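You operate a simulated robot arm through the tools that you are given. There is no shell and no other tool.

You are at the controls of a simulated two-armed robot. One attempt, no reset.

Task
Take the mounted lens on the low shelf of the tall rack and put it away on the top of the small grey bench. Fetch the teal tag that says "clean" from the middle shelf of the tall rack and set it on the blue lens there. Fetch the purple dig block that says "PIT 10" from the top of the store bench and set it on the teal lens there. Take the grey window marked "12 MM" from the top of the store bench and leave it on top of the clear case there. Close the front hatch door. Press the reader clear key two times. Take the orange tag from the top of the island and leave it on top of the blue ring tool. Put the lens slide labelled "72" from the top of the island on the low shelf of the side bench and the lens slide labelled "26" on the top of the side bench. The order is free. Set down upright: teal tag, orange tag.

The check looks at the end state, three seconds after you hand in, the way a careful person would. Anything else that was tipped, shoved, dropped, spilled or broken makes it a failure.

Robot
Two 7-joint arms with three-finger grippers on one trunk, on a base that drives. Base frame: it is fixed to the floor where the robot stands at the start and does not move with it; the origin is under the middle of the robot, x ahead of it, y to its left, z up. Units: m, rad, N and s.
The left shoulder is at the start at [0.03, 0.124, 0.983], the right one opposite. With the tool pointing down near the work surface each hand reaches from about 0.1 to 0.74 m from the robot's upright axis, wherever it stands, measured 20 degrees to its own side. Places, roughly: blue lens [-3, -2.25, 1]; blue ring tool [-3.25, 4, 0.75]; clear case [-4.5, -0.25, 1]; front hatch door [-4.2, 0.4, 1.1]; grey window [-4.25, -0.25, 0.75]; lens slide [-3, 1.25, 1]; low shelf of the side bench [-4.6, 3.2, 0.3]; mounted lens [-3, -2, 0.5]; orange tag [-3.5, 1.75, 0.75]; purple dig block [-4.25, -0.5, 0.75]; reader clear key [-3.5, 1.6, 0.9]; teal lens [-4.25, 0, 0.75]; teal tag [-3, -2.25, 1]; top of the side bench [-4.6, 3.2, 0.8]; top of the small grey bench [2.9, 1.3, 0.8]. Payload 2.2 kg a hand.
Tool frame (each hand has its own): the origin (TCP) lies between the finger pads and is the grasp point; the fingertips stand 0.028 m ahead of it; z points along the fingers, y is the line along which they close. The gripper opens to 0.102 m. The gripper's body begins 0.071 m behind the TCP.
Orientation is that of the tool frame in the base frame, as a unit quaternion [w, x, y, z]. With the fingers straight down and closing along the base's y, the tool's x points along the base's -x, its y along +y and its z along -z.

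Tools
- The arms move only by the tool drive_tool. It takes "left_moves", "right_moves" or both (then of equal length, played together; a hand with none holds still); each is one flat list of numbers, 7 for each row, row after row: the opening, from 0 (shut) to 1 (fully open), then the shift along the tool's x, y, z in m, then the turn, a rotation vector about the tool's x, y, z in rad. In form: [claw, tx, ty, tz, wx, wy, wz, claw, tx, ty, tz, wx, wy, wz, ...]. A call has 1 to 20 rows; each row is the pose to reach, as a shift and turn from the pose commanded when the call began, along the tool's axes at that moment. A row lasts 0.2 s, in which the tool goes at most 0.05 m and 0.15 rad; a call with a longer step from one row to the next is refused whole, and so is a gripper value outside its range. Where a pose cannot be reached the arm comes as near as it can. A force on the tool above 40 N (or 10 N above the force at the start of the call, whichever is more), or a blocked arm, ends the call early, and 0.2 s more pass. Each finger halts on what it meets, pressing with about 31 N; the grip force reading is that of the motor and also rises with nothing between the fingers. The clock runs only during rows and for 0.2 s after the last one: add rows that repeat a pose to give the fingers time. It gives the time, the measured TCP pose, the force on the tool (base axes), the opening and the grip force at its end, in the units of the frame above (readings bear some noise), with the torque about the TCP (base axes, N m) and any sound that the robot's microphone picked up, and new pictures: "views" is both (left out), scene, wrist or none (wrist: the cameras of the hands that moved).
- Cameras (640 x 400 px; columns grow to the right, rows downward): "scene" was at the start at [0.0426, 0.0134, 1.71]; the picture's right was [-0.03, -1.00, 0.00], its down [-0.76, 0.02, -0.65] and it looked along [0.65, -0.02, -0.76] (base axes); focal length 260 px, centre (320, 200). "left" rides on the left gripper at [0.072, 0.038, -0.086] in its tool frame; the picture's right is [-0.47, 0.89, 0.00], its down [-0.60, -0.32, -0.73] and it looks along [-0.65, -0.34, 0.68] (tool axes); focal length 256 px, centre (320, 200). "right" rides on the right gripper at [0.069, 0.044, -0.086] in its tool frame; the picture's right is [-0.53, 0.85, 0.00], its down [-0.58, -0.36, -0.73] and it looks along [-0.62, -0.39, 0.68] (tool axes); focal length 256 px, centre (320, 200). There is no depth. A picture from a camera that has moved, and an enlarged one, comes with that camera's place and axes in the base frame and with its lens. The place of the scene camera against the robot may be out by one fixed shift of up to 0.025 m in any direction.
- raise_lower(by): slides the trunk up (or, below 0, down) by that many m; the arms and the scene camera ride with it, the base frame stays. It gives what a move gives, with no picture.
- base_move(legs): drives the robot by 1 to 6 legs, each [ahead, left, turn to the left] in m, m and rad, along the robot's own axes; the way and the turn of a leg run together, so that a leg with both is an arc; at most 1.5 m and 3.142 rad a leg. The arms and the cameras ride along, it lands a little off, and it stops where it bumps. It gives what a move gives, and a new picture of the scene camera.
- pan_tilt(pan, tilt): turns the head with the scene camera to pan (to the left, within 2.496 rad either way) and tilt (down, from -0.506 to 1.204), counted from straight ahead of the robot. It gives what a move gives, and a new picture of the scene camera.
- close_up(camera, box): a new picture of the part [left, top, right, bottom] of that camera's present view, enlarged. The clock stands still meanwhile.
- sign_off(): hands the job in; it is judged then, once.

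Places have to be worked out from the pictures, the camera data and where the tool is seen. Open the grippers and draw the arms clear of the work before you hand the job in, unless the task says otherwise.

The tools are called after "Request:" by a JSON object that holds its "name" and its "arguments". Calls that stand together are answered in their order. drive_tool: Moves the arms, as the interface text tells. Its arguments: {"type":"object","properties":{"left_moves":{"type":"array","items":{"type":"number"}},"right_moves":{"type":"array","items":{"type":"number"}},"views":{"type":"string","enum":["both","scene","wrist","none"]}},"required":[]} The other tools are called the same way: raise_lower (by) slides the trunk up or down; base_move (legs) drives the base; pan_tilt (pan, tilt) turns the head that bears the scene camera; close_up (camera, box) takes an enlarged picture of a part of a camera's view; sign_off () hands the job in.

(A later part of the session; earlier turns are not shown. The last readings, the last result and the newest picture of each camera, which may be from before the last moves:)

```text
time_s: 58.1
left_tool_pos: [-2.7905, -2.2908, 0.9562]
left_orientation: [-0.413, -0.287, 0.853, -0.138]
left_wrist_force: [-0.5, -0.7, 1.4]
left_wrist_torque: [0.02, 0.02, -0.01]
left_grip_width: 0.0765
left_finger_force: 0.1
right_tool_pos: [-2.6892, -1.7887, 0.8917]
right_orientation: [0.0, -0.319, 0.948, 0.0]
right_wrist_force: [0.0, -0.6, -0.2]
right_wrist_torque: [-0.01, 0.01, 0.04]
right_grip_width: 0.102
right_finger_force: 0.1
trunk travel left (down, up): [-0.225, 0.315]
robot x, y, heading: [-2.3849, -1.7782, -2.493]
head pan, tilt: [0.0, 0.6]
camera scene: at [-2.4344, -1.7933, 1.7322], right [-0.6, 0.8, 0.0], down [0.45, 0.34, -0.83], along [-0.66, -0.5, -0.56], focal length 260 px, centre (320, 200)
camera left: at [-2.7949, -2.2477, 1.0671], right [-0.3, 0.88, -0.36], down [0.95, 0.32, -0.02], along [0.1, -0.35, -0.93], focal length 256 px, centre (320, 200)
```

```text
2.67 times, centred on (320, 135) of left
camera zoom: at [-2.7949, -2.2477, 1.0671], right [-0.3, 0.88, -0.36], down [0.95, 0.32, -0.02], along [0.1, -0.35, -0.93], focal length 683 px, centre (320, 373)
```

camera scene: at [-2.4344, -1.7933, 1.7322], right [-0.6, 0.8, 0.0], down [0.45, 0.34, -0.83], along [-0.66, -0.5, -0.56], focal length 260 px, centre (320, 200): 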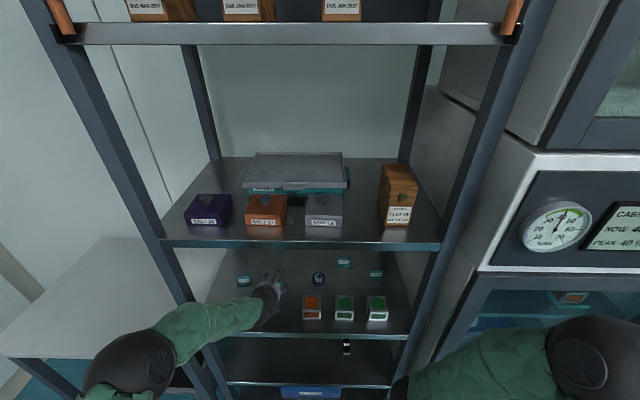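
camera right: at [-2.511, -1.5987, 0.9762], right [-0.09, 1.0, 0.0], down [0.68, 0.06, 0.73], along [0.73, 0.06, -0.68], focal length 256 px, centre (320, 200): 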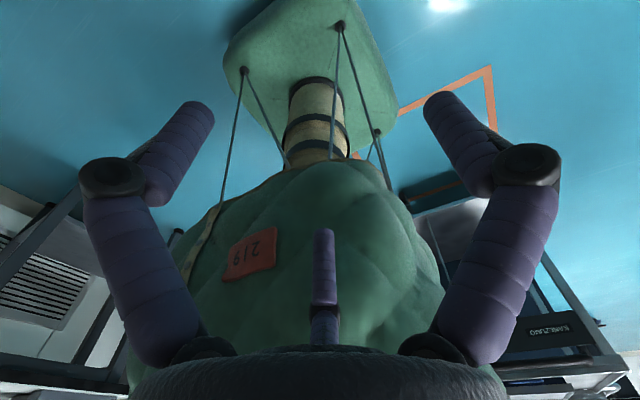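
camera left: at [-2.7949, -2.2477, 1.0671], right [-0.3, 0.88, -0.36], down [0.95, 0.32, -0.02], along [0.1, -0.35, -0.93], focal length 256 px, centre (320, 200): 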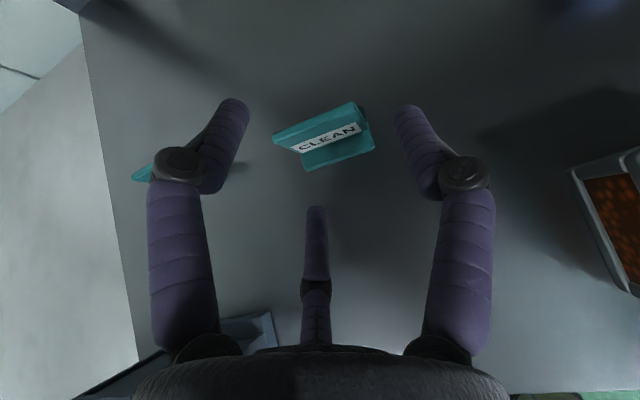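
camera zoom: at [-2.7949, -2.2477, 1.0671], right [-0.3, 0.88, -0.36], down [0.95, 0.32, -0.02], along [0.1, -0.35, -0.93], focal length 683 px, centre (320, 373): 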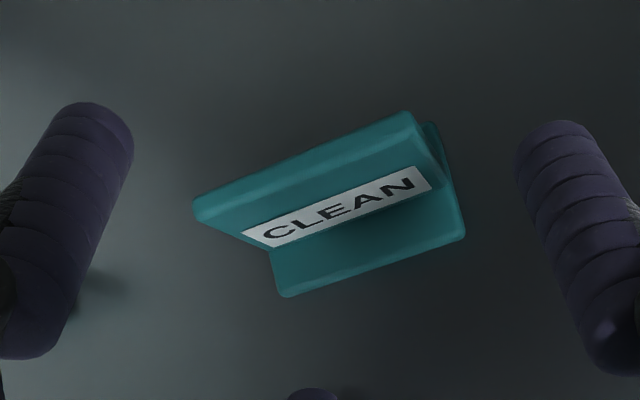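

The tag is centred between the fingers and aligned. I advance the last 29 mm and close, watching for misalignment.

Request:
{"name": "drive_tool", "arguments": {"left_moves": [0.75, 0, 0, 0.015, 0, 0, 0, 0.75, 0, 0, 0.028, 0, 0, 0, 0.6, 0, 0, 0.028, 0, 0, 0, 0.4, 0, 0, 0.028, 0, 0, 0, 0.3, 0, 0, 0.028, 0, 0, 0, 0.3, 0, 0, 0.028, 0, 0, 0], "views": "both"}}

Request:
{"name": "close_up", "arguments": {"camera": "left", "box": [200, 60, 440, 210]}}

```text
time_s: 59.5
left_tool_pos: [-2.8069, -2.3035, 0.9412]
left_orientation: [-0.413, -0.287, 0.853, -0.139]
left_wrist_force: [-1.8, -1.8, 7.6]
left_wrist_torque: [-0.2, 0.07, -0.07]
left_grip_width: 0.0331
left_finger_force: 0.8
right_tool_pos: [-2.6891, -1.7888, 0.891]
right_orientation: [0.0, -0.318, 0.948, -0.001]
right_wrist_force: [0.3, -0.6, -1.2]
right_wrist_torque: [-0.01, -0.01, -0.02]
right_grip_width: 0.1018
right_finger_force: 0.0
trunk travel left (down, up): [-0.225, 0.315]
robot x, y, heading: [-2.3843, -1.7741, -2.494]
head pan, tilt: [0.0, 0.6]
camera scene: at [-2.4351, -1.7933, 1.7322], right [-0.6, 0.8, 0.0], down [0.45, 0.34, -0.83], along [-0.66, -0.5, -0.56], focal length 260 px, centre (320, 200)
camera left: at [-2.811, -2.2593, 1.0519], right [-0.3, 0.88, -0.37], down [0.95, 0.32, -0.02], along [0.1, -0.35, -0.93], focal length 256 px, centre (320, 200)
```

scene: 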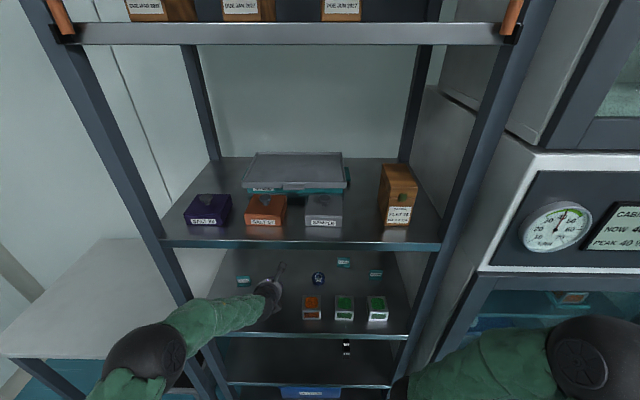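
left: 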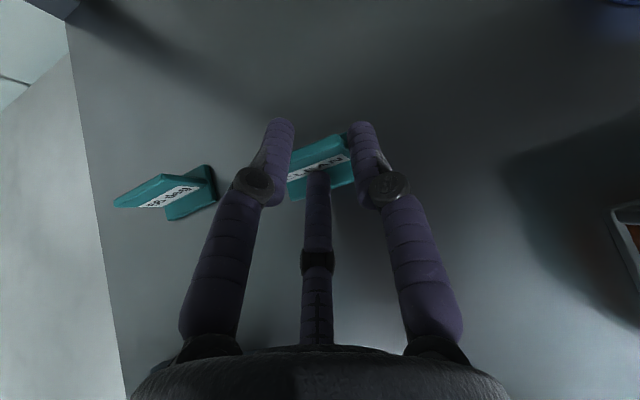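

```text
2.67 times, centred on (320, 135) of left
camera zoom: at [-2.811, -2.2593, 1.0519], right [-0.3, 0.88, -0.37], down [0.95, 0.32, -0.02], along [0.1, -0.35, -0.93], focal length 683 px, centre (320, 373)
```

zoom: 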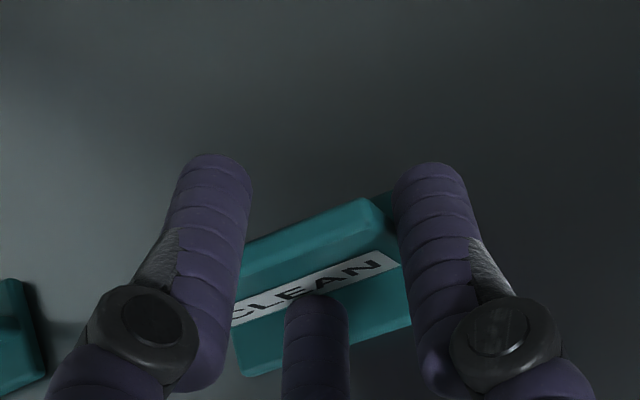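

The opening reads 0.033 m, narrower than the tag, with a small upward force: I inspect before going further.

Request:
{"name": "close_up", "arguments": {"camera": "scene", "box": [220, 245, 300, 295]}}

Request:
{"name": "close_up", "arguments": {"camera": "left", "box": [240, 90, 400, 190]}}

```text
8.00 times, centred on (260, 270) of scene
camera zoom: at [-2.4351, -1.7933, 1.7322], right [-0.6, 0.8, 0.0], down [0.45, 0.34, -0.83], along [-0.66, -0.5, -0.56], focal length 2083 px, centre (800, -360)
```

zoom: 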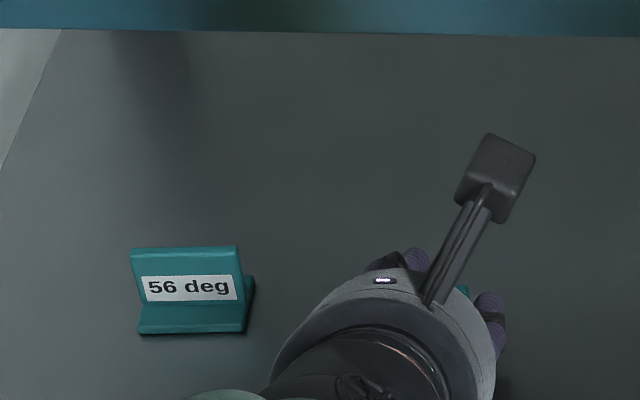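

```text
4.00 times, centred on (320, 140) of left
camera zoom: at [-2.811, -2.2593, 1.0519], right [-0.3, 0.88, -0.37], down [0.95, 0.32, -0.02], along [0.1, -0.35, -0.93], focal length 1024 px, centre (320, 440)
```

zoom: 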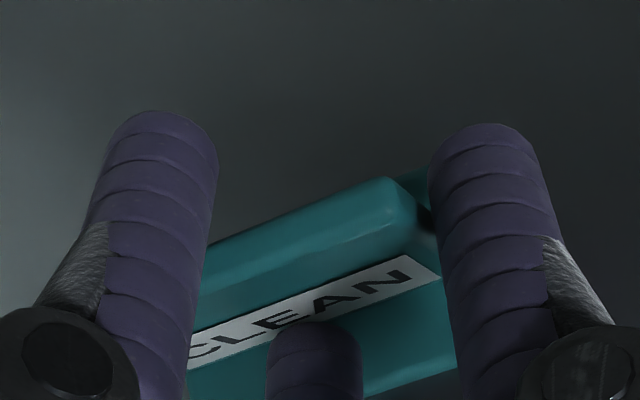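

Something stops the fingers at 33 mm. I squeeze gently without moving to see whether the tag is truly held.

Request:
{"name": "drive_tool", "arguments": {"left_moves": [0.25, 0, 0, 0, 0, 0, 0, 0.2, 0, 0, 0, 0, 0, 0, 0.2, 0, 0, 0, 0, 0, 0], "views": "wrist"}}

```text
time_s: 60.3
left_tool_pos: [-2.8067, -2.3015, 0.9418]
left_orientation: [-0.415, -0.286, 0.852, -0.14]
left_wrist_force: [-3.4, 2.9, 19.7]
left_wrist_torque: [-0.06, 0.08, -0.06]
left_grip_width: 0.026
left_finger_force: 31.1
right_tool_pos: [-2.6888, -1.7871, 0.8905]
right_orientation: [0.0, -0.318, 0.948, -0.001]
right_wrist_force: [0.4, 0.3, 0.4]
right_wrist_torque: [-0.02, -0.01, 0.02]
right_grip_width: 0.1023
right_finger_force: 0.1
trunk travel left (down, up): [-0.225, 0.315]
robot x, y, heading: [-2.3823, -1.7746, -2.495]
head pan, tilt: [0.0, 0.6]
camera left: at [-2.8107, -2.2584, 1.0534], right [-0.31, 0.88, -0.37], down [0.95, 0.32, -0.02], along [0.1, -0.35, -0.93], focal length 256 px, centre (320, 200)
```

left: 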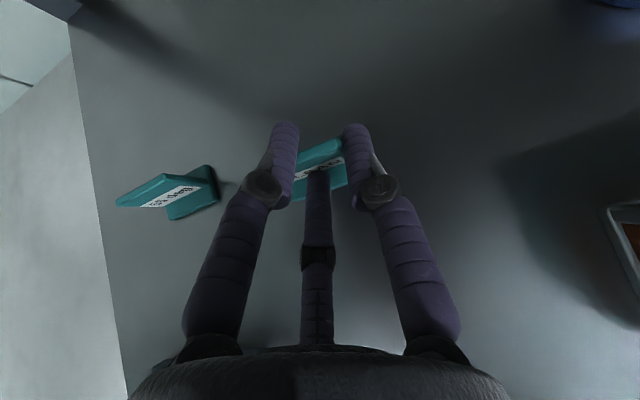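

Evidence (image symmetry, scene view, this wedge-like pinch) shows the fingers really close along the camera's horizontal axis, about 28° rolled from the stated tool y. I open while rising slightly, then back off.

Request:
{"name": "drive_tool", "arguments": {"left_moves": [0.35, 0.001, 0, -0.001, 0, 0, 0, 0.5, 0.006, 0, -0.005, 0, 0, 0, 0.65, 0.009, 0, -0.0075, 0, 0, 0, 0.8, 0.011, 0, -0.009, 0, 0, 0, 0.8, 0.011, 0, -0.009, 0, 0, 0], "views": "wrist"}}

Request:
{"name": "close_up", "arguments": {"camera": "left", "box": [200, 60, 440, 210]}}

```text
time_s: 61.5
left_tool_pos: [-2.8049, -2.303, 0.9538]
left_orientation: [-0.413, -0.286, 0.854, -0.139]
left_wrist_force: [-0.8, 0.0, 1.4]
left_wrist_torque: [0.05, -0.04, 0.0]
left_grip_width: 0.0823
left_finger_force: 0.0
right_tool_pos: [-2.6899, -1.7889, 0.8903]
right_orientation: [0.0, -0.318, 0.948, -0.001]
right_wrist_force: [-0.3, 0.2, -0.3]
right_wrist_torque: [0.0, 0.03, -0.01]
right_grip_width: 0.102
right_finger_force: 0.1
trunk travel left (down, up): [-0.225, 0.315]
robot x, y, heading: [-2.3843, -1.7711, -2.496]
head pan, tilt: [0.0, 0.6]
camera left: at [-2.8088, -2.2594, 1.0656], right [-0.3, 0.88, -0.36], down [0.95, 0.32, -0.02], along [0.1, -0.35, -0.93], focal length 256 px, centre (320, 200)
```

left: 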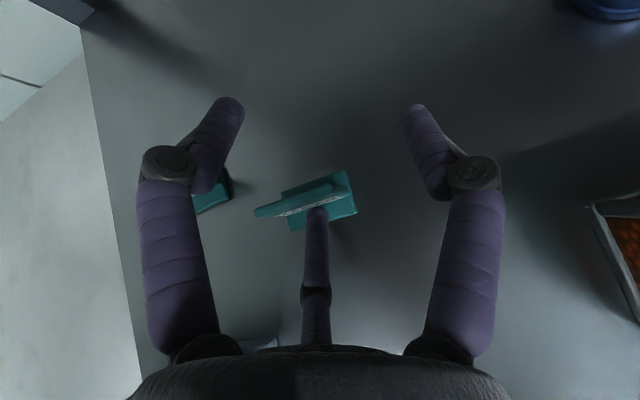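

```text
2.67 times, centred on (320, 135) of left
camera zoom: at [-2.8088, -2.2594, 1.0656], right [-0.3, 0.88, -0.36], down [0.95, 0.32, -0.02], along [0.1, -0.35, -0.93], focal length 683 px, centre (320, 373)
```

zoom: 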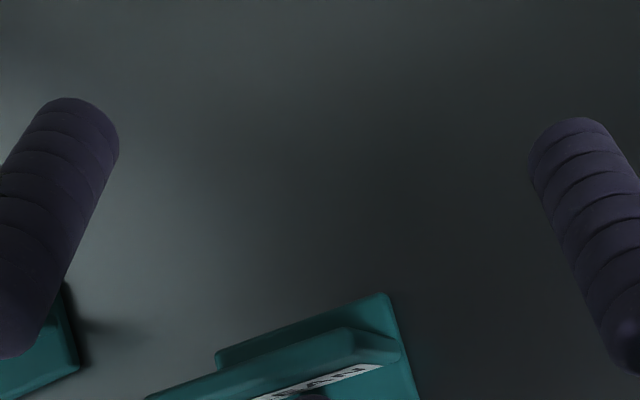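

The tag slid about 1–2 cm toward me but stands upright. I rise straight up, back off a bit, then roll the hand -28° so the fingers close laterally.

Request:
{"name": "drive_tool", "arguments": {"left_moves": [0.8, 0.03, 0, -0.024, 0, 0, 0, 0.8, 0.0626, 0, -0.0498, 0, 0, 0, 0.8, 0.045, 0, -0.075, 0, 0, 0, 0.8, 0.03, 0, -0.1, 0, 0, 0, 0.8, 0.03, 0, -0.1, 0, 0, -0.122, 0.8, 0.03, 0, -0.1, 0, 0, -0.244, 0.8, 0.03, 0, -0.1, 0, 0, -0.366, 0.8, 0.03, 0, -0.1, 0, 0, -0.488, 0.8, 0.03, 0, -0.1, 0, 0, -0.488], "views": "both"}}

Request:
{"name": "close_up", "arguments": {"camera": "scene", "box": [200, 230, 360, 330]}}

```text
time_s: 63.5
left_tool_pos: [-2.7562, -2.2689, 1.0392]
left_orientation: [-0.433, -0.486, 0.759, -0.035]
left_wrist_force: [0.1, 0.5, -0.3]
left_wrist_torque: [0.02, -0.03, 0.02]
left_grip_width: 0.0816
left_finger_force: 0.1
right_tool_pos: [-2.6895, -1.7873, 0.8906]
right_orientation: [0.0, -0.318, 0.948, 0.0]
right_wrist_force: [0.1, 0.3, -0.2]
right_wrist_torque: [-0.01, 0.02, 0.02]
right_grip_width: 0.1019
right_finger_force: 0.0
trunk travel left (down, up): [-0.225, 0.315]
robot x, y, heading: [-2.3825, -1.7716, -2.491]
head pan, tilt: [0.0, 0.6]
camera scene: at [-2.4352, -1.7938, 1.7322], right [-0.6, 0.8, 0.0], down [0.45, 0.34, -0.82], along [-0.66, -0.5, -0.57], focal length 260 px, centre (320, 200)
camera left: at [-2.7421, -2.2592, 1.1577], right [-0.61, 0.8, 0.0], down [0.79, 0.6, -0.08], along [-0.07, -0.04, -1.0], focal length 256 px, centre (320, 200)
```

scene: 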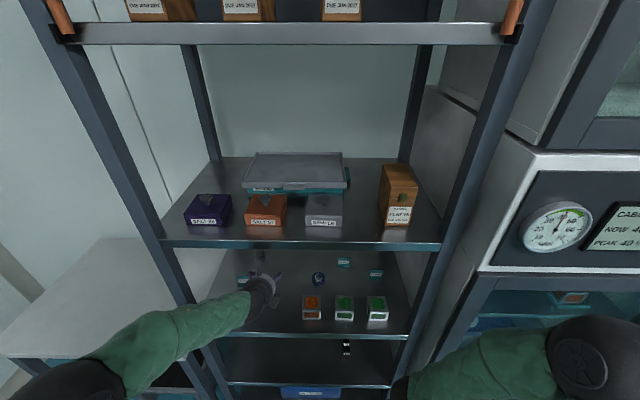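
left: 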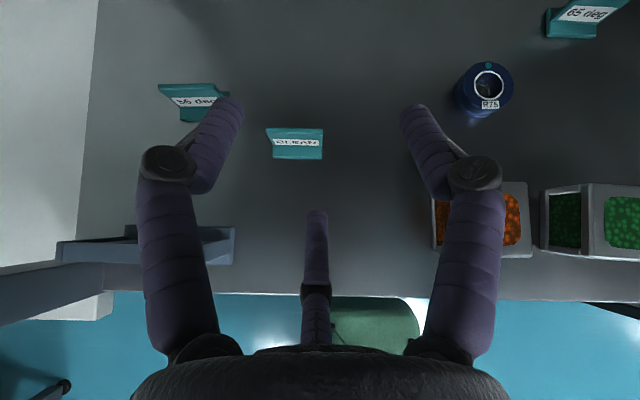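

```text
4.00 times, centred on (280, 280) of scene
camera zoom: at [-2.4352, -1.7938, 1.7322], right [-0.6, 0.8, 0.0], down [0.45, 0.34, -0.82], along [-0.66, -0.5, -0.57], focal length 1041 px, centre (480, -120)
```

zoom: 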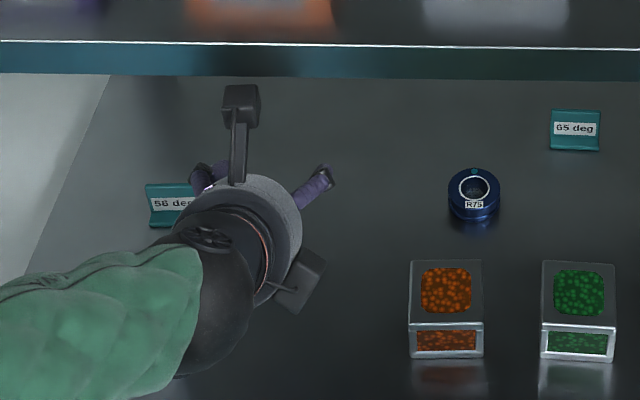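

Now the picture is level and the hand symmetric. The tag is at R≈-0.157, front edge D≈3.608. I line up and approach partway along the tool axis.

Request:
{"name": "drive_tool", "arguments": {"left_moves": [0.7, -0.0168, -0.0212, 0, 0, 0, 0, 0.7, -0.0335, -0.0423, 0, 0, 0, 0, 0.7, -0.0335, -0.0423, 0.03, 0, 0, 0, 0.7, -0.0335, -0.0423, 0.06, 0, 0, 0, 0.7, -0.0335, -0.0423, 0.06, 0, 0, 0], "views": "both"}}

Request:
{"name": "close_up", "arguments": {"camera": "left", "box": [200, 60, 440, 210]}}

```text
time_s: 64.7
left_tool_pos: [-2.758, -2.2962, 0.9641]
left_orientation: [-0.434, -0.484, 0.76, -0.034]
left_wrist_force: [-0.1, -0.3, 0.0]
left_wrist_torque: [0.04, -0.02, 0.03]
left_grip_width: 0.0714
left_finger_force: 0.1
right_tool_pos: [-2.6897, -1.7894, 0.8901]
right_orientation: [0.0, -0.318, 0.948, 0.0]
right_wrist_force: [0.1, -0.5, -0.1]
right_wrist_torque: [0.03, -0.04, 0.01]
right_grip_width: 0.102
right_finger_force: 0.1
trunk travel left (down, up): [-0.225, 0.315]
robot x, y, heading: [-2.3828, -1.7742, -2.494]
head pan, tilt: [0.0, 0.6]
camera scene: at [-2.4349, -1.7935, 1.7322], right [-0.6, 0.8, 0.0], down [0.45, 0.34, -0.83], along [-0.66, -0.5, -0.56], focal length 260 px, centre (320, 200)
camera left: at [-2.7434, -2.2861, 1.0828], right [-0.61, 0.8, 0.0], down [0.79, 0.6, -0.08], along [-0.07, -0.05, -1.0], focal length 256 px, centre (320, 200)
```

scene: 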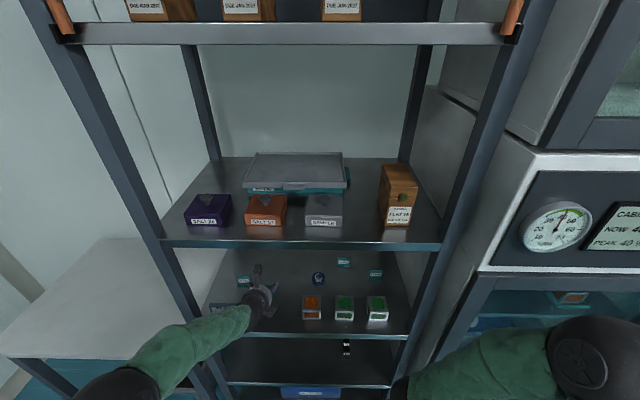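
left: 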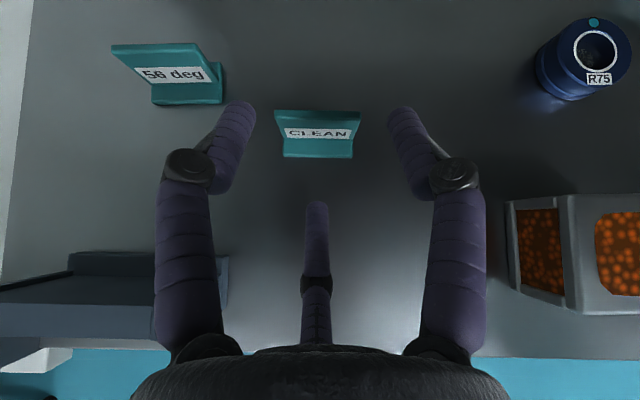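

```text
2.67 times, centred on (320, 135) of left
camera zoom: at [-2.7434, -2.2861, 1.0828], right [-0.61, 0.8, 0.0], down [0.79, 0.6, -0.08], along [-0.07, -0.05, -1.0], focal length 683 px, centre (320, 373)
```

zoom: 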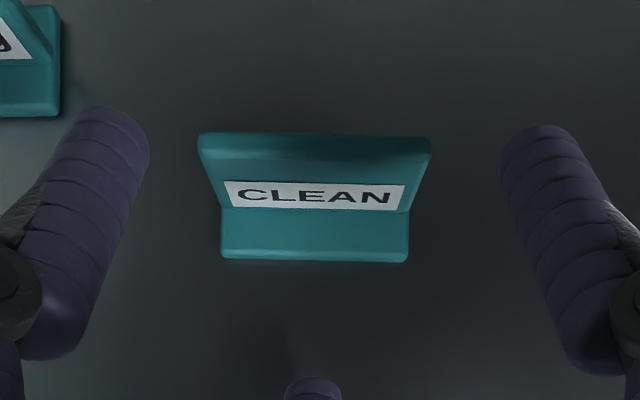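

The tag is centred between the fingers, upright and square. I advance 38 mm and close.

Request:
{"name": "drive_tool", "arguments": {"left_moves": [0.7, 0.0009, -0.0018, 0.02, 0, 0, 0, 0.7, 0.0009, -0.0018, 0.0384, 0, 0, 0, 0.6, 0.0009, -0.0018, 0.0384, 0, 0, 0, 0.4, 0.0009, -0.0018, 0.0384, 0, 0, 0, 0.4, 0.0009, -0.0018, 0.0384, 0, 0, 0], "views": "wrist"}}

Request:
{"name": "close_up", "arguments": {"camera": "left", "box": [200, 60, 440, 210]}}

```text
time_s: 65.9
left_tool_pos: [-2.7798, -2.3144, 0.941]
left_orientation: [-0.433, -0.484, 0.759, -0.034]
left_wrist_force: [-0.3, 0.7, 1.0]
left_wrist_torque: [-0.03, -0.04, -0.02]
left_grip_width: 0.0555
left_finger_force: 31.0
right_tool_pos: [-2.6889, -1.7884, 0.8909]
right_orientation: [0.0, -0.318, 0.948, 0.0]
right_wrist_force: [-0.2, 0.3, 0.0]
right_wrist_torque: [0.0, 0.03, -0.03]
right_grip_width: 0.102
right_finger_force: 0.0
trunk travel left (down, up): [-0.225, 0.315]
robot x, y, heading: [-2.3823, -1.7757, -2.494]
head pan, tilt: [0.0, 0.6]
camera left: at [-2.7661, -2.3052, 1.0592], right [-0.61, 0.8, 0.0], down [0.79, 0.6, -0.08], along [-0.07, -0.05, -1.0], focal length 256 px, centre (320, 200)
```

left: 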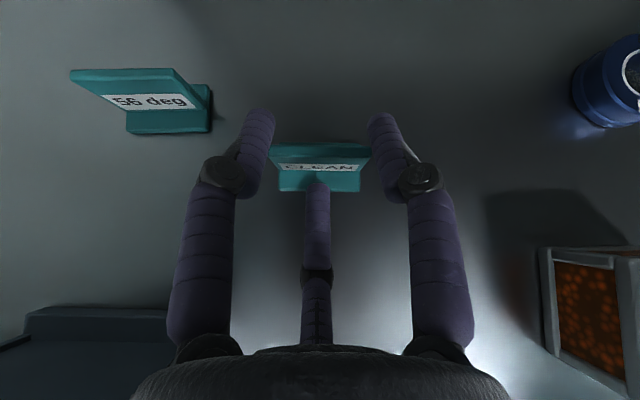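

```text
2.67 times, centred on (320, 135) of left
camera zoom: at [-2.7661, -2.3052, 1.0592], right [-0.61, 0.8, 0.0], down [0.79, 0.6, -0.08], along [-0.07, -0.05, -1.0], focal length 683 px, centre (320, 373)
```

zoom: 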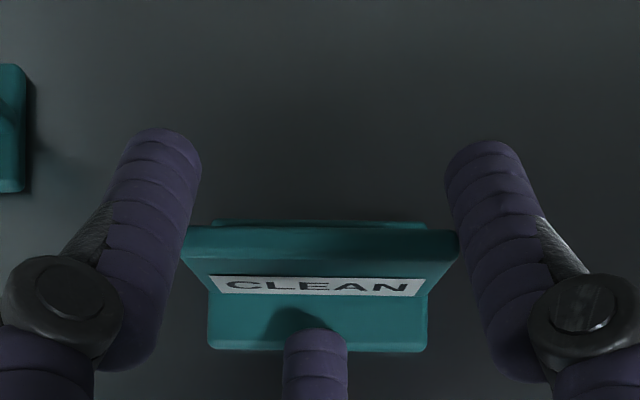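

Gripped at 55 mm with full force. I lift straight up 7 cm and check the tag comes along.

Request:
{"name": "drive_tool", "arguments": {"left_moves": [0.3, 0.0138, 0.0073, -0.0124, 0, 0, 0, 0.3, 0.0276, 0.0147, -0.0249, 0, 0, 0, 0.3, 0.0484, 0.0257, -0.0435, 0, 0, 0, 0.3, 0.0484, 0.0257, -0.0435, 0, 0, 0], "views": "both"}}

Request:
{"name": "close_up", "arguments": {"camera": "scene", "box": [200, 230, 360, 330]}}

```text
time_s: 66.9
left_tool_pos: [-2.7818, -2.3149, 1.0093]
left_orientation: [-0.434, -0.484, 0.759, -0.033]
left_wrist_force: [0.1, -0.1, -0.1]
left_wrist_torque: [0.02, 0.02, 0.01]
left_grip_width: 0.0542
left_finger_force: 31.6
right_tool_pos: [-2.6895, -1.7894, 0.8903]
right_orientation: [0.0, -0.318, 0.948, 0.0]
right_wrist_force: [0.3, -0.2, -0.1]
right_wrist_torque: [0.01, 0.01, 0.02]
right_grip_width: 0.1021
right_finger_force: 0.0
trunk travel left (down, up): [-0.225, 0.315]
robot x, y, heading: [-2.3823, -1.7751, -2.495]
head pan, tilt: [0.0, 0.6]
camera scene: at [-2.4354, -1.794, 1.7321], right [-0.6, 0.8, 0.0], down [0.45, 0.34, -0.82], along [-0.66, -0.5, -0.57], focal length 260 px, centre (320, 200)
camera left: at [-2.7674, -2.3061, 1.1279], right [-0.61, 0.8, 0.0], down [0.79, 0.6, -0.08], along [-0.07, -0.05, -1.0], focal length 256 px, centre (320, 200)
```

scene: 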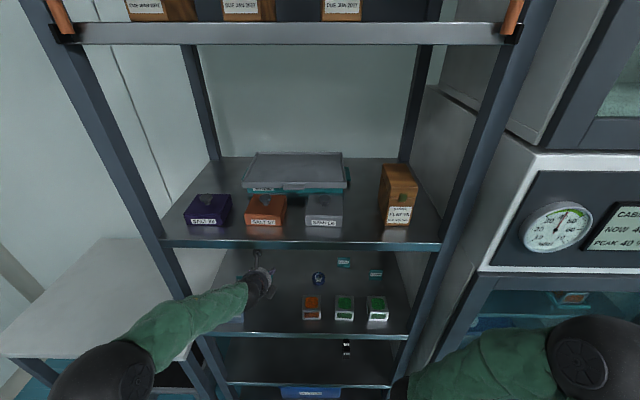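
left: 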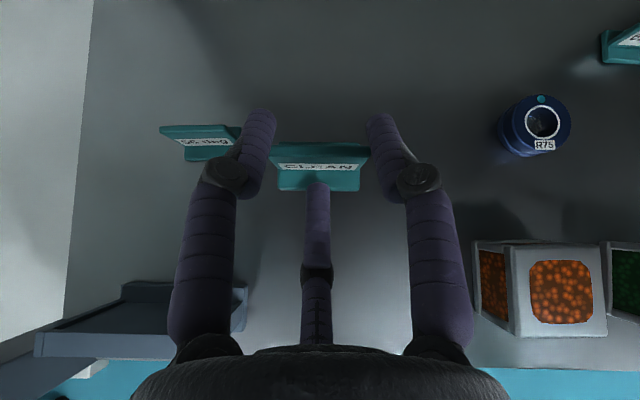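

```text
4.00 times, centred on (280, 280) of scene
camera zoom: at [-2.4354, -1.794, 1.7321], right [-0.6, 0.8, 0.0], down [0.45, 0.34, -0.82], along [-0.66, -0.5, -0.57], focal length 1041 px, centre (480, -120)
```

zoom: 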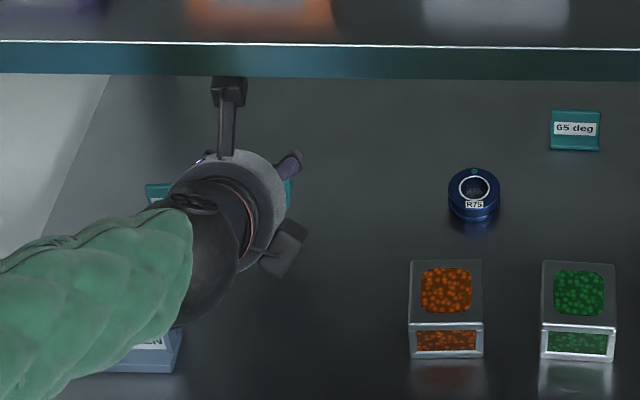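

The tag is held. I carry it right and slightly up toward the blue lens, then look again.

Request:
{"name": "drive_tool", "arguments": {"left_moves": [0.3, 0.0138, 0.0073, -0.0124, 0, 0, 0, 0.3, 0.0, 0.045, -0.005, 0, 0, 0, 0.3, -0.015, 0.09, 0, 0, 0, 0, 0.3, -0.035, 0.135, 0.005, 0, 0, 0, 0.3, -0.0578, 0.175, 0.011, 0, 0, 0, 0.3, -0.0578, 0.182, 0.011, 0, 0, 0, 0.3, -0.0578, 0.182, 0.011, 0, 0, 0], "views": "both"}}

Request:
{"name": "close_up", "arguments": {"camera": "left", "box": [200, 60, 440, 210]}}

Request:
{"name": "close_up", "arguments": {"camera": "scene", "box": [240, 230, 400, 330]}}

```text
time_s: 68.5
left_tool_pos: [-2.9164, -2.183, 1.0315]
left_orientation: [-0.433, -0.485, 0.759, -0.035]
left_wrist_force: [-0.6, -0.6, -0.7]
left_wrist_torque: [-0.01, -0.02, -0.02]
left_grip_width: 0.0308
left_finger_force: 0.1
right_tool_pos: [-2.6894, -1.7884, 0.8895]
right_orientation: [0.0, -0.318, 0.948, 0.0]
right_wrist_force: [-0.2, -0.2, 1.2]
right_wrist_torque: [0.0, -0.01, -0.02]
right_grip_width: 0.1022
right_finger_force: 0.1
trunk travel left (down, up): [-0.225, 0.315]
robot x, y, heading: [-2.3824, -1.771, -2.496]
head pan, tilt: [0.0, 0.6]
camera scene: at [-2.4354, -1.7934, 1.7322], right [-0.6, 0.8, 0.0], down [0.45, 0.34, -0.82], along [-0.66, -0.5, -0.57], focal length 260 px, centre (320, 200)
camera left: at [-2.9028, -2.173, 1.1504], right [-0.61, 0.8, 0.0], down [0.79, 0.6, -0.08], along [-0.07, -0.05, -1.0], focal length 256 px, centre (320, 200)
```

scene: 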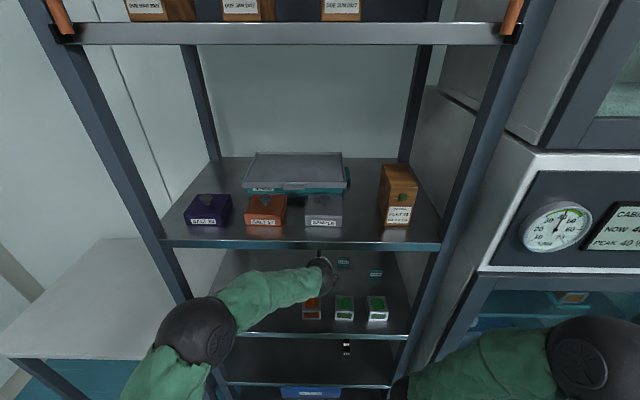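
left: 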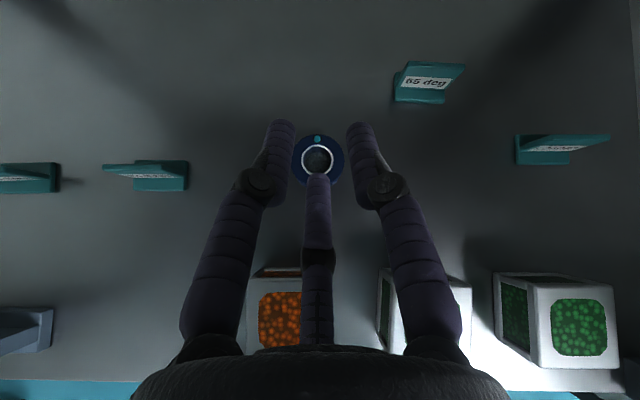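

```text
2.67 times, centred on (320, 135) of left
camera zoom: at [-2.9028, -2.173, 1.1504], right [-0.61, 0.8, 0.0], down [0.79, 0.6, -0.08], along [-0.07, -0.05, -1.0], focal length 683 px, centre (320, 373)
```

zoom: 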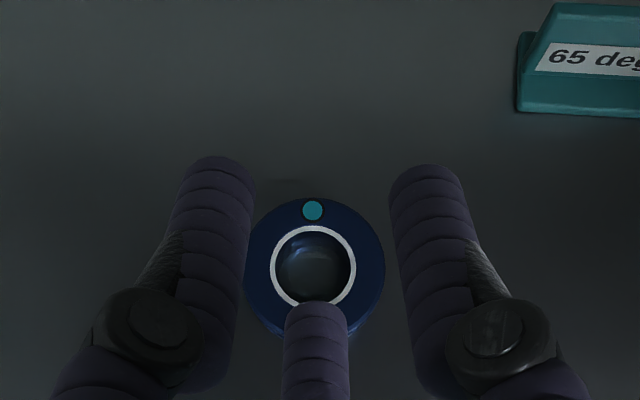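

```text
4.00 times, centred on (320, 280) of scene
camera zoom: at [-2.4354, -1.7934, 1.7322], right [-0.6, 0.8, 0.0], down [0.45, 0.34, -0.82], along [-0.66, -0.5, -0.57], focal length 1041 px, centre (320, -120)
```

zoom: 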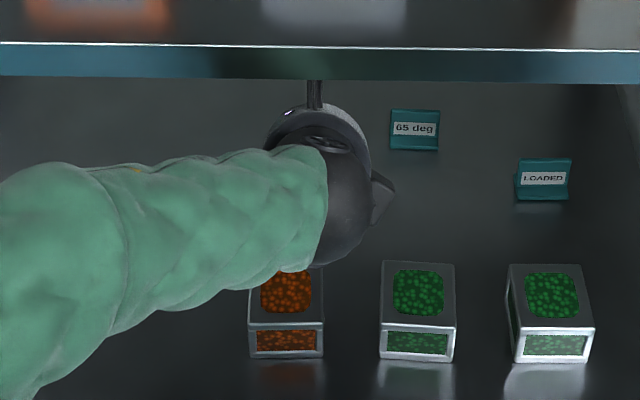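

The tag slipped out of the grip (opening now 31 mm). I check where and how it stands.

Request:
{"name": "close_up", "arguments": {"camera": "left", "box": [0, 120, 240, 270]}}

Request:
{"name": "drive_tool", "arguments": {"left_moves": [0.5, 0.02, 0.0106, -0.04, 0, 0, 0, 0.8, 0.02, 0.0106, -0.09, 0, 0, 0, 0.8, 0.02, 0.0106, -0.12, 0, 0, 0], "views": "both"}}

Request:
{"name": "close_up", "arguments": {"camera": "scene", "box": [200, 230, 360, 330]}}

```text
2.67 times, centred on (120, 195) of left
camera zoom: at [-2.9028, -2.173, 1.1504], right [-0.61, 0.8, 0.0], down [0.79, 0.6, -0.08], along [-0.07, -0.05, -1.0], focal length 683 px, centre (853, 213)
```

zoom: 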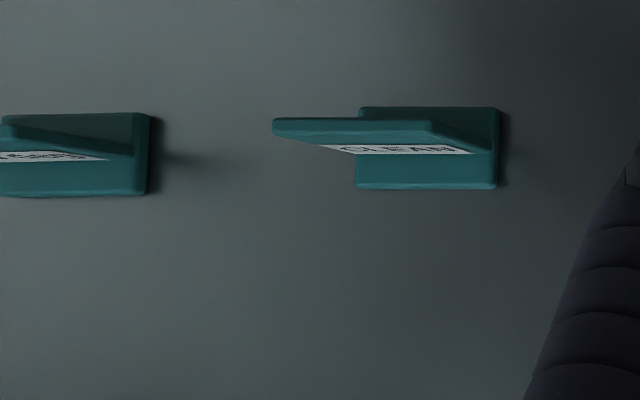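

```text
time_s: 69.3
left_tool_pos: [-2.855, -2.1343, 1.121]
left_orientation: [-0.434, -0.484, 0.759, -0.035]
left_wrist_force: [-0.4, 0.3, -0.1]
left_wrist_torque: [0.01, 0.01, -0.01]
left_grip_width: 0.0818
left_finger_force: 0.1
right_tool_pos: [-2.6889, -1.7881, 0.8904]
right_orientation: [0.0, -0.319, 0.948, 0.0]
right_wrist_force: [0.2, -0.1, 0.4]
right_wrist_torque: [-0.01, 0.0, 0.02]
right_grip_width: 0.102
right_finger_force: 0.0
trunk travel left (down, up): [-0.225, 0.315]
robot x, y, heading: [-2.3831, -1.7673, -2.492]
head pan, tilt: [0.0, 0.6]
camera scene: at [-2.4344, -1.7934, 1.7322], right [-0.6, 0.8, 0.0], down [0.45, 0.34, -0.83], along [-0.66, -0.5, -0.56], focal length 260 px, centre (320, 200)
camera left: at [-2.8407, -2.1252, 1.2397], right [-0.61, 0.8, 0.0], down [0.79, 0.6, -0.08], along [-0.07, -0.05, -1.0], focal length 256 px, centre (320, 200)
```

scene: 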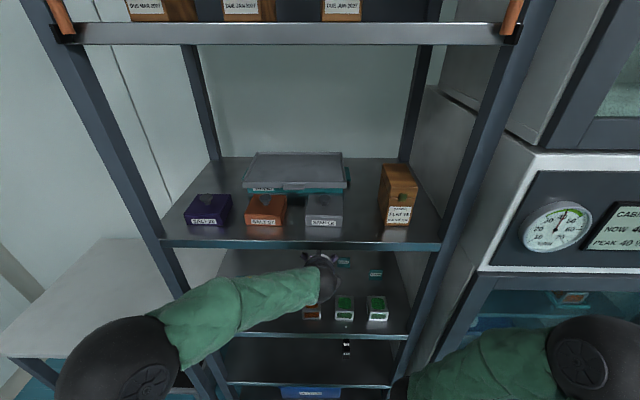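
left: 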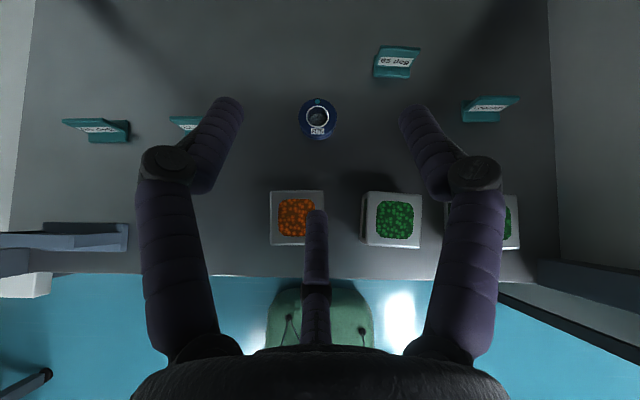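

```text
4.00 times, centred on (280, 280) of scene
camera zoom: at [-2.4344, -1.7934, 1.7322], right [-0.6, 0.8, 0.0], down [0.45, 0.34, -0.83], along [-0.66, -0.5, -0.56], focal length 1041 px, centre (480, -120)
```

zoom: 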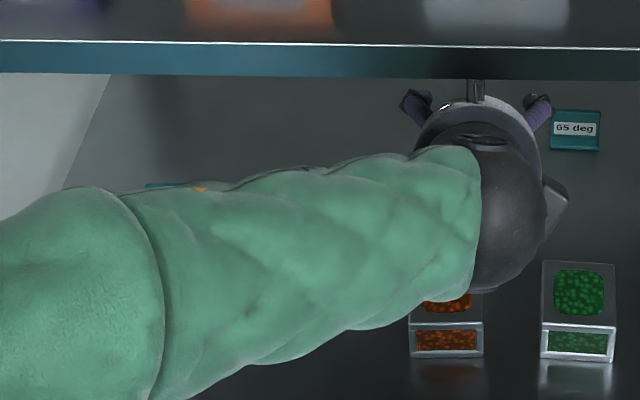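

The tag stands upright again near its old place. To settle my depth scale I zoom in on the lens and tags from this height.

Request:
{"name": "close_up", "arguments": {"camera": "left", "box": [240, 60, 400, 160]}}

Request:
{"name": "close_up", "arguments": {"camera": "left", "box": [40, 80, 200, 180]}}

```text
4.00 times, centred on (320, 110) of left
camera zoom: at [-2.8407, -2.1252, 1.2397], right [-0.61, 0.8, 0.0], down [0.79, 0.6, -0.08], along [-0.07, -0.05, -1.0], focal length 1024 px, centre (320, 560)
```

zoom: 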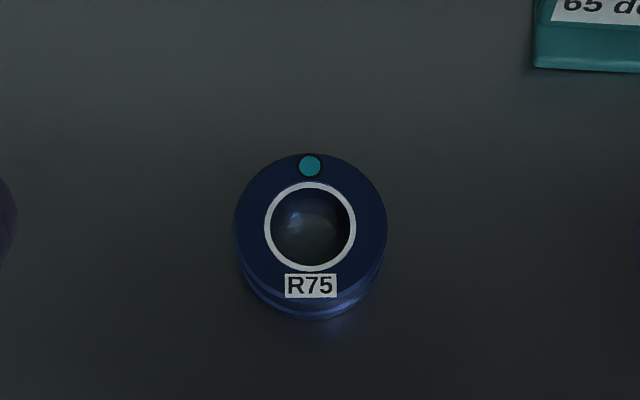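

```text
4.00 times, centred on (120, 130) of left
camera zoom: at [-2.8407, -2.1252, 1.2397], right [-0.61, 0.8, 0.0], down [0.79, 0.6, -0.08], along [-0.07, -0.05, -1.0], focal length 1024 px, centre (1120, 480)
```

zoom: 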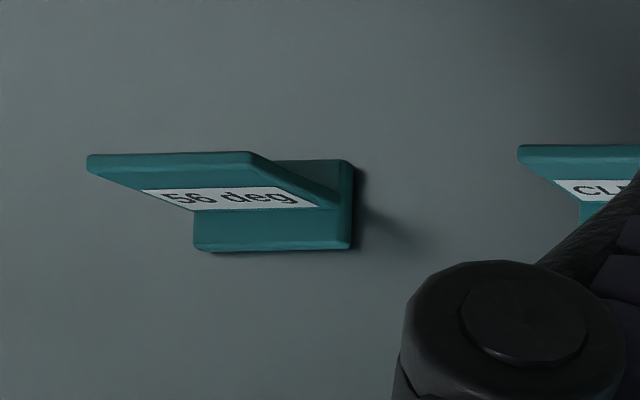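

Lens geometry now settles: lens top z≈0.933 at (D 3.678, R 0.027), shelf ≈0.905; the tag sits at D≈3.67, R≈-0.12. I make the hand steeper and probe an empty patch of shelf with closed fingertips to learn the true finger length.

Request:
{"name": "drive_tool", "arguments": {"left_moves": [0.4, 0.019, -0.036, 0, 0.0703, -0.1325, 0, 0.2, 0.038, -0.072, 0, 0.1407, -0.265, 0, 0.0, 0.057, -0.1073, 0, 0.1407, -0.265, 0, 0, 0.029, -0.122, 0.025, 0.1407, -0.265, 0, 0, 0.002, -0.137, 0.05, 0.1407, -0.265, 0, 0, -0.026, -0.1514, 0.0746, 0.1407, -0.265, 0, 0, -0.026, -0.1514, 0.0746, 0.1407, -0.265, 0], "views": "both"}}

```text
time_s: 70.1
left_tool_pos: [-2.7783, -2.1923, 1.1191]
left_orientation: [-0.29, -0.502, 0.815, -0.023]
left_wrist_force: [0.7, 0.6, 0.5]
left_wrist_torque: [-0.02, 0.01, -0.01]
left_grip_width: 0.002
left_finger_force: 31.0
right_tool_pos: [-2.6821, -1.7778, 0.8929]
right_orientation: [-0.005, -0.317, 0.948, -0.003]
right_wrist_force: [0.0, 0.1, 0.5]
right_wrist_torque: [0.02, 0.0, 0.01]
right_grip_width: 0.1021
right_finger_force: 0.0
trunk travel left (down, up): [-0.225, 0.315]
robot x, y, heading: [-2.3817, -1.7689, -2.492]
head pan, tilt: [0.0, 0.6]
stopped in row 3 (left hand): the force on the tool passed its limit at 163 N (the readings are from after the stop); the commanded pose is now the measured one
camera scene: at [-2.4221, -1.7771, 1.7333], right [-0.6, 0.8, 0.0], down [0.45, 0.33, -0.83], along [-0.66, -0.5, -0.56], focal length 260 px, centre (320, 200)
camera left: at [-2.7934, -2.204, 1.2371], right [-0.58, 0.81, -0.01], down [0.79, 0.57, 0.23], along [0.19, 0.13, -0.97], focal length 256 px, centre (320, 200)
```

scene: 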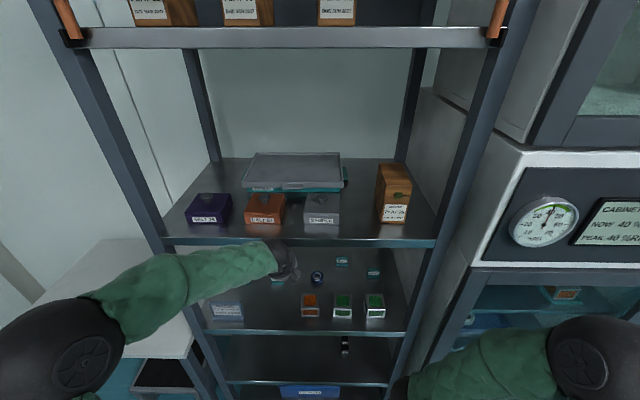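
left: 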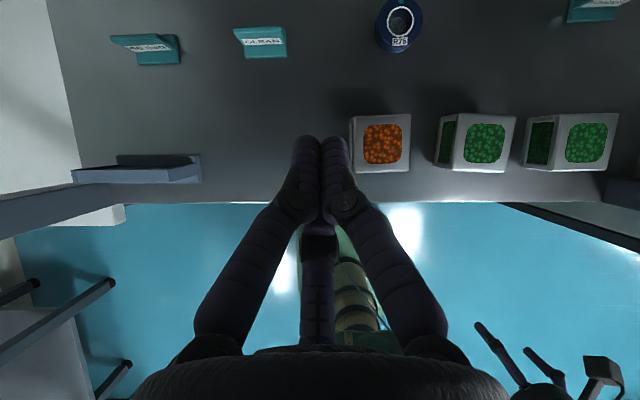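

The wrist hit the underside of the shelf above while turning. I lower and draw the hand back out at once and check the rack.

Request:
{"name": "drive_tool", "arguments": {"left_moves": [0, 0, 0, 0, 0, 0, 0, 0, -0.01, -0.005, 0.02, 0, 0, 0, 0, -0.02, -0.01, 0.04, 0, 0, 0], "views": "both"}}

```text
time_s: 70.9
left_tool_pos: [-2.7885, -2.2079, 1.0667]
left_orientation: [-0.286, -0.505, 0.814, -0.023]
left_wrist_force: [-0.4, -0.1, 0.4]
left_wrist_torque: [-0.03, -0.01, 0.03]
left_grip_width: 0.0021
left_finger_force: 31.2
right_tool_pos: [-2.6883, -1.7843, 0.8901]
right_orientation: [0.001, -0.317, 0.948, -0.001]
right_wrist_force: [-0.9, 0.7, -0.1]
right_wrist_torque: [-0.04, 0.01, -0.01]
right_grip_width: 0.1018
right_finger_force: 0.0
trunk travel left (down, up): [-0.225, 0.315]
robot x, y, heading: [-2.3823, -1.768, -2.498]
head pan, tilt: [0.0, 0.6]
camera scene: at [-2.4341, -1.7888, 1.7321], right [-0.6, 0.8, 0.0], down [0.45, 0.34, -0.83], along [-0.66, -0.5, -0.56], focal length 260 px, centre (320, 200)
camera left: at [-2.8044, -2.2202, 1.1851], right [-0.59, 0.81, 0.0], down [0.78, 0.57, 0.24], along [0.19, 0.14, -0.97], focal length 256 px, centre (320, 200)
```

scene: 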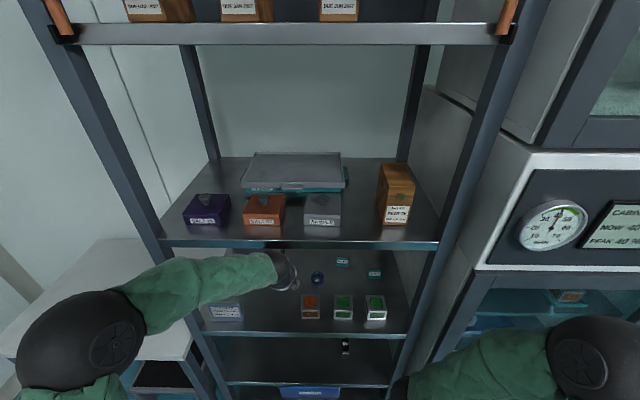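
left: 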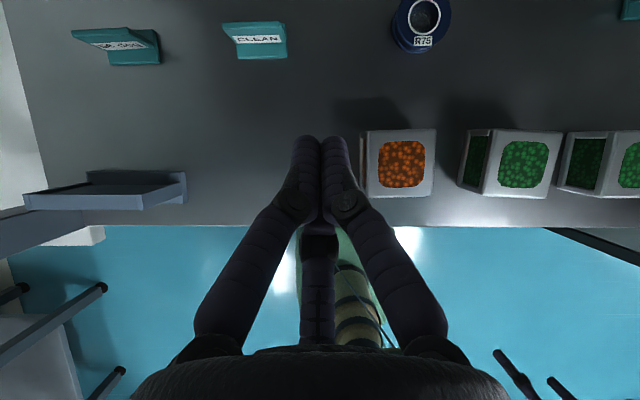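

The rack is unaffected. Now I lower the closed fingertips slowly over an empty patch to feel the shelf.

Request:
{"name": "drive_tool", "arguments": {"left_moves": [0, -0.0074, -0.0265, 0.0223, 0, 0, 0, 0, -0.0168, -0.0315, 0.0445, 0, 0, 0, 0, -0.0294, -0.0383, 0.0668, 0, 0, 0, 0, -0.0333, -0.0403, 0.0735, 0, 0, 0, 0, -0.0353, -0.0414, 0.0768, 0, 0, 0, 0, -0.0372, -0.0424, 0.0802, 0, 0, 0, 0, -0.0391, -0.0435, 0.0835, 0, 0, 0, 0, -0.0411, -0.0445, 0.0868, 0, 0, 0, 0, -0.043, -0.0455, 0.0902, 0, 0, 0, 0, -0.045, -0.0466, 0.0935, 0, 0, 0], "views": "wrist"}}

```text
time_s: 73.1
left_tool_pos: [-2.7748, -2.2235, 0.955]
left_orientation: [-0.286, -0.505, 0.814, -0.022]
left_wrist_force: [0.0, 0.0, 0.8]
left_wrist_torque: [0.0, 0.03, 0.04]
left_grip_width: 0.0021
left_finger_force: 31.3
right_tool_pos: [-2.6893, -1.7845, 0.8899]
right_orientation: [0.0, -0.317, 0.948, -0.001]
right_wrist_force: [-0.6, 0.0, -0.1]
right_wrist_torque: [0.01, -0.01, 0.01]
right_grip_width: 0.1021
right_finger_force: 0.0
trunk travel left (down, up): [-0.225, 0.315]
robot x, y, heading: [-2.3846, -1.7702, -2.497]
head pan, tilt: [0.0, 0.6]
camera left: at [-2.7922, -2.2361, 1.0728], right [-0.59, 0.81, 0.0], down [0.79, 0.57, 0.24], along [0.19, 0.14, -0.97], focal length 256 px, centre (320, 200)
```

left: 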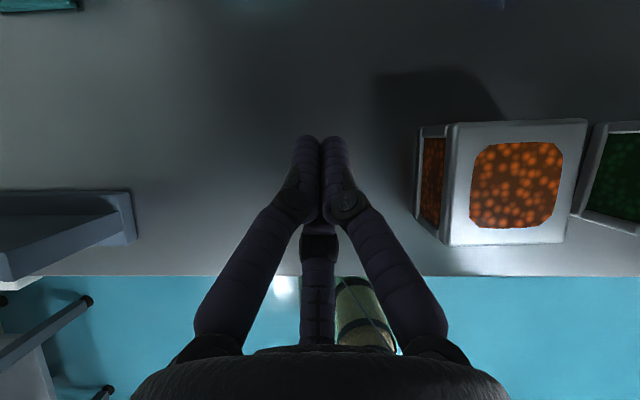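

No contact yet at z 0.955, so the long-looking visual fingers aren't that long. I continue down slowly.

Request:
{"name": "drive_tool", "arguments": {"left_moves": [0, -0.0015, -0.0008, 0.0025, 0, 0, 0, 0, -0.0029, -0.0015, 0.005, 0, 0, 0, 0, -0.0044, -0.0023, 0.0075, 0, 0, 0, 0, -0.0058, -0.0031, 0.01, 0, 0, 0, 0, -0.0073, -0.0039, 0.0125, 0, 0, 0, 0, -0.0087, -0.0046, 0.015, 0, 0, 0], "views": "none"}}

Request:
{"name": "drive_tool", "arguments": {"left_moves": [0, -0.0015, -0.0008, 0.0025, 0, 0, 0, 0, -0.0029, -0.0015, 0.005, 0, 0, 0], "views": "none"}}

Request:
{"name": "drive_tool", "arguments": {"left_moves": [0, -0.0015, -0.0008, 0.0025, 0, 0, 0, 0, -0.0029, -0.0015, 0.005, 0, 0, 0], "views": "wrist"}}

```text
time_s: 74.5
left_tool_pos: [-2.7761, -2.2218, 0.9373]
left_orientation: [-0.284, -0.505, 0.815, -0.022]
left_wrist_force: [0.6, -0.3, -0.1]
left_wrist_torque: [-0.03, 0.02, 0.0]
left_grip_width: 0.0021
left_finger_force: 30.8
right_tool_pos: [-2.6888, -1.7855, 0.8901]
right_orientation: [0.0, -0.318, 0.948, 0.0]
right_wrist_force: [-0.2, -0.4, 0.3]
right_wrist_torque: [0.03, 0.02, -0.01]
right_grip_width: 0.1021
right_finger_force: 0.0
trunk travel left (down, up): [-0.225, 0.315]
robot x, y, heading: [-2.3813, -1.7665, -2.497]
head pan, tilt: [0.0, 0.6]
```

```text
time_s: 75.1
left_tool_pos: [-2.7753, -2.2224, 0.9321]
left_orientation: [-0.285, -0.506, 0.814, -0.022]
left_wrist_force: [0.8, 0.3, -0.4]
left_wrist_torque: [-0.01, -0.01, 0.02]
left_grip_width: 0.0022
left_finger_force: 30.6
right_tool_pos: [-2.6882, -1.785, 0.8902]
right_orientation: [0.0, -0.318, 0.948, -0.001]
right_wrist_force: [-0.9, 0.1, 0.0]
right_wrist_torque: [0.0, 0.01, 0.01]
right_grip_width: 0.1021
right_finger_force: 0.0
trunk travel left (down, up): [-0.225, 0.315]
robot x, y, heading: [-2.3869, -1.7702, -2.493]
head pan, tilt: [0.0, 0.6]
```

```text
time_s: 75.7
left_tool_pos: [-2.774, -2.2226, 0.9299]
left_orientation: [-0.29, -0.505, 0.813, -0.022]
left_wrist_force: [8.9, 6.0, 24.8]
left_wrist_torque: [0.15, -0.2, -0.02]
left_grip_width: 0.0019
left_finger_force: 30.7
right_tool_pos: [-2.687, -1.7828, 0.891]
right_orientation: [-0.001, -0.317, 0.948, -0.001]
right_wrist_force: [-1.3, -0.6, -1.3]
right_wrist_torque: [-0.05, 0.02, -0.03]
right_grip_width: 0.1022
right_finger_force: 0.1
trunk travel left (down, up): [-0.225, 0.315]
robot x, y, heading: [-2.3813, -1.7689, -2.495]
head pan, tilt: [0.0, 0.6]
camera left: at [-2.7908, -2.2347, 1.0474], right [-0.59, 0.81, 0.0], down [0.79, 0.57, 0.23], along [0.19, 0.13, -0.97], focal length 256 px, centre (320, 200)
```

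left: 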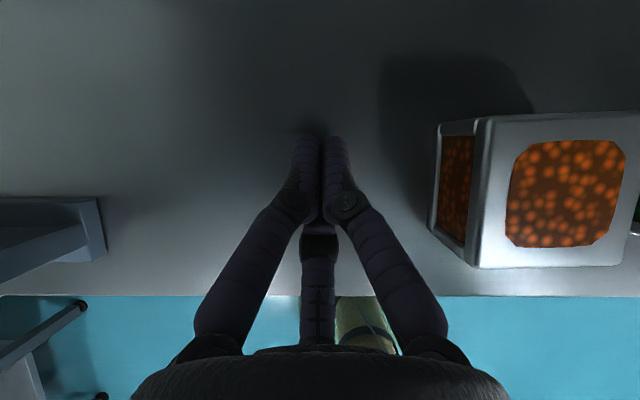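

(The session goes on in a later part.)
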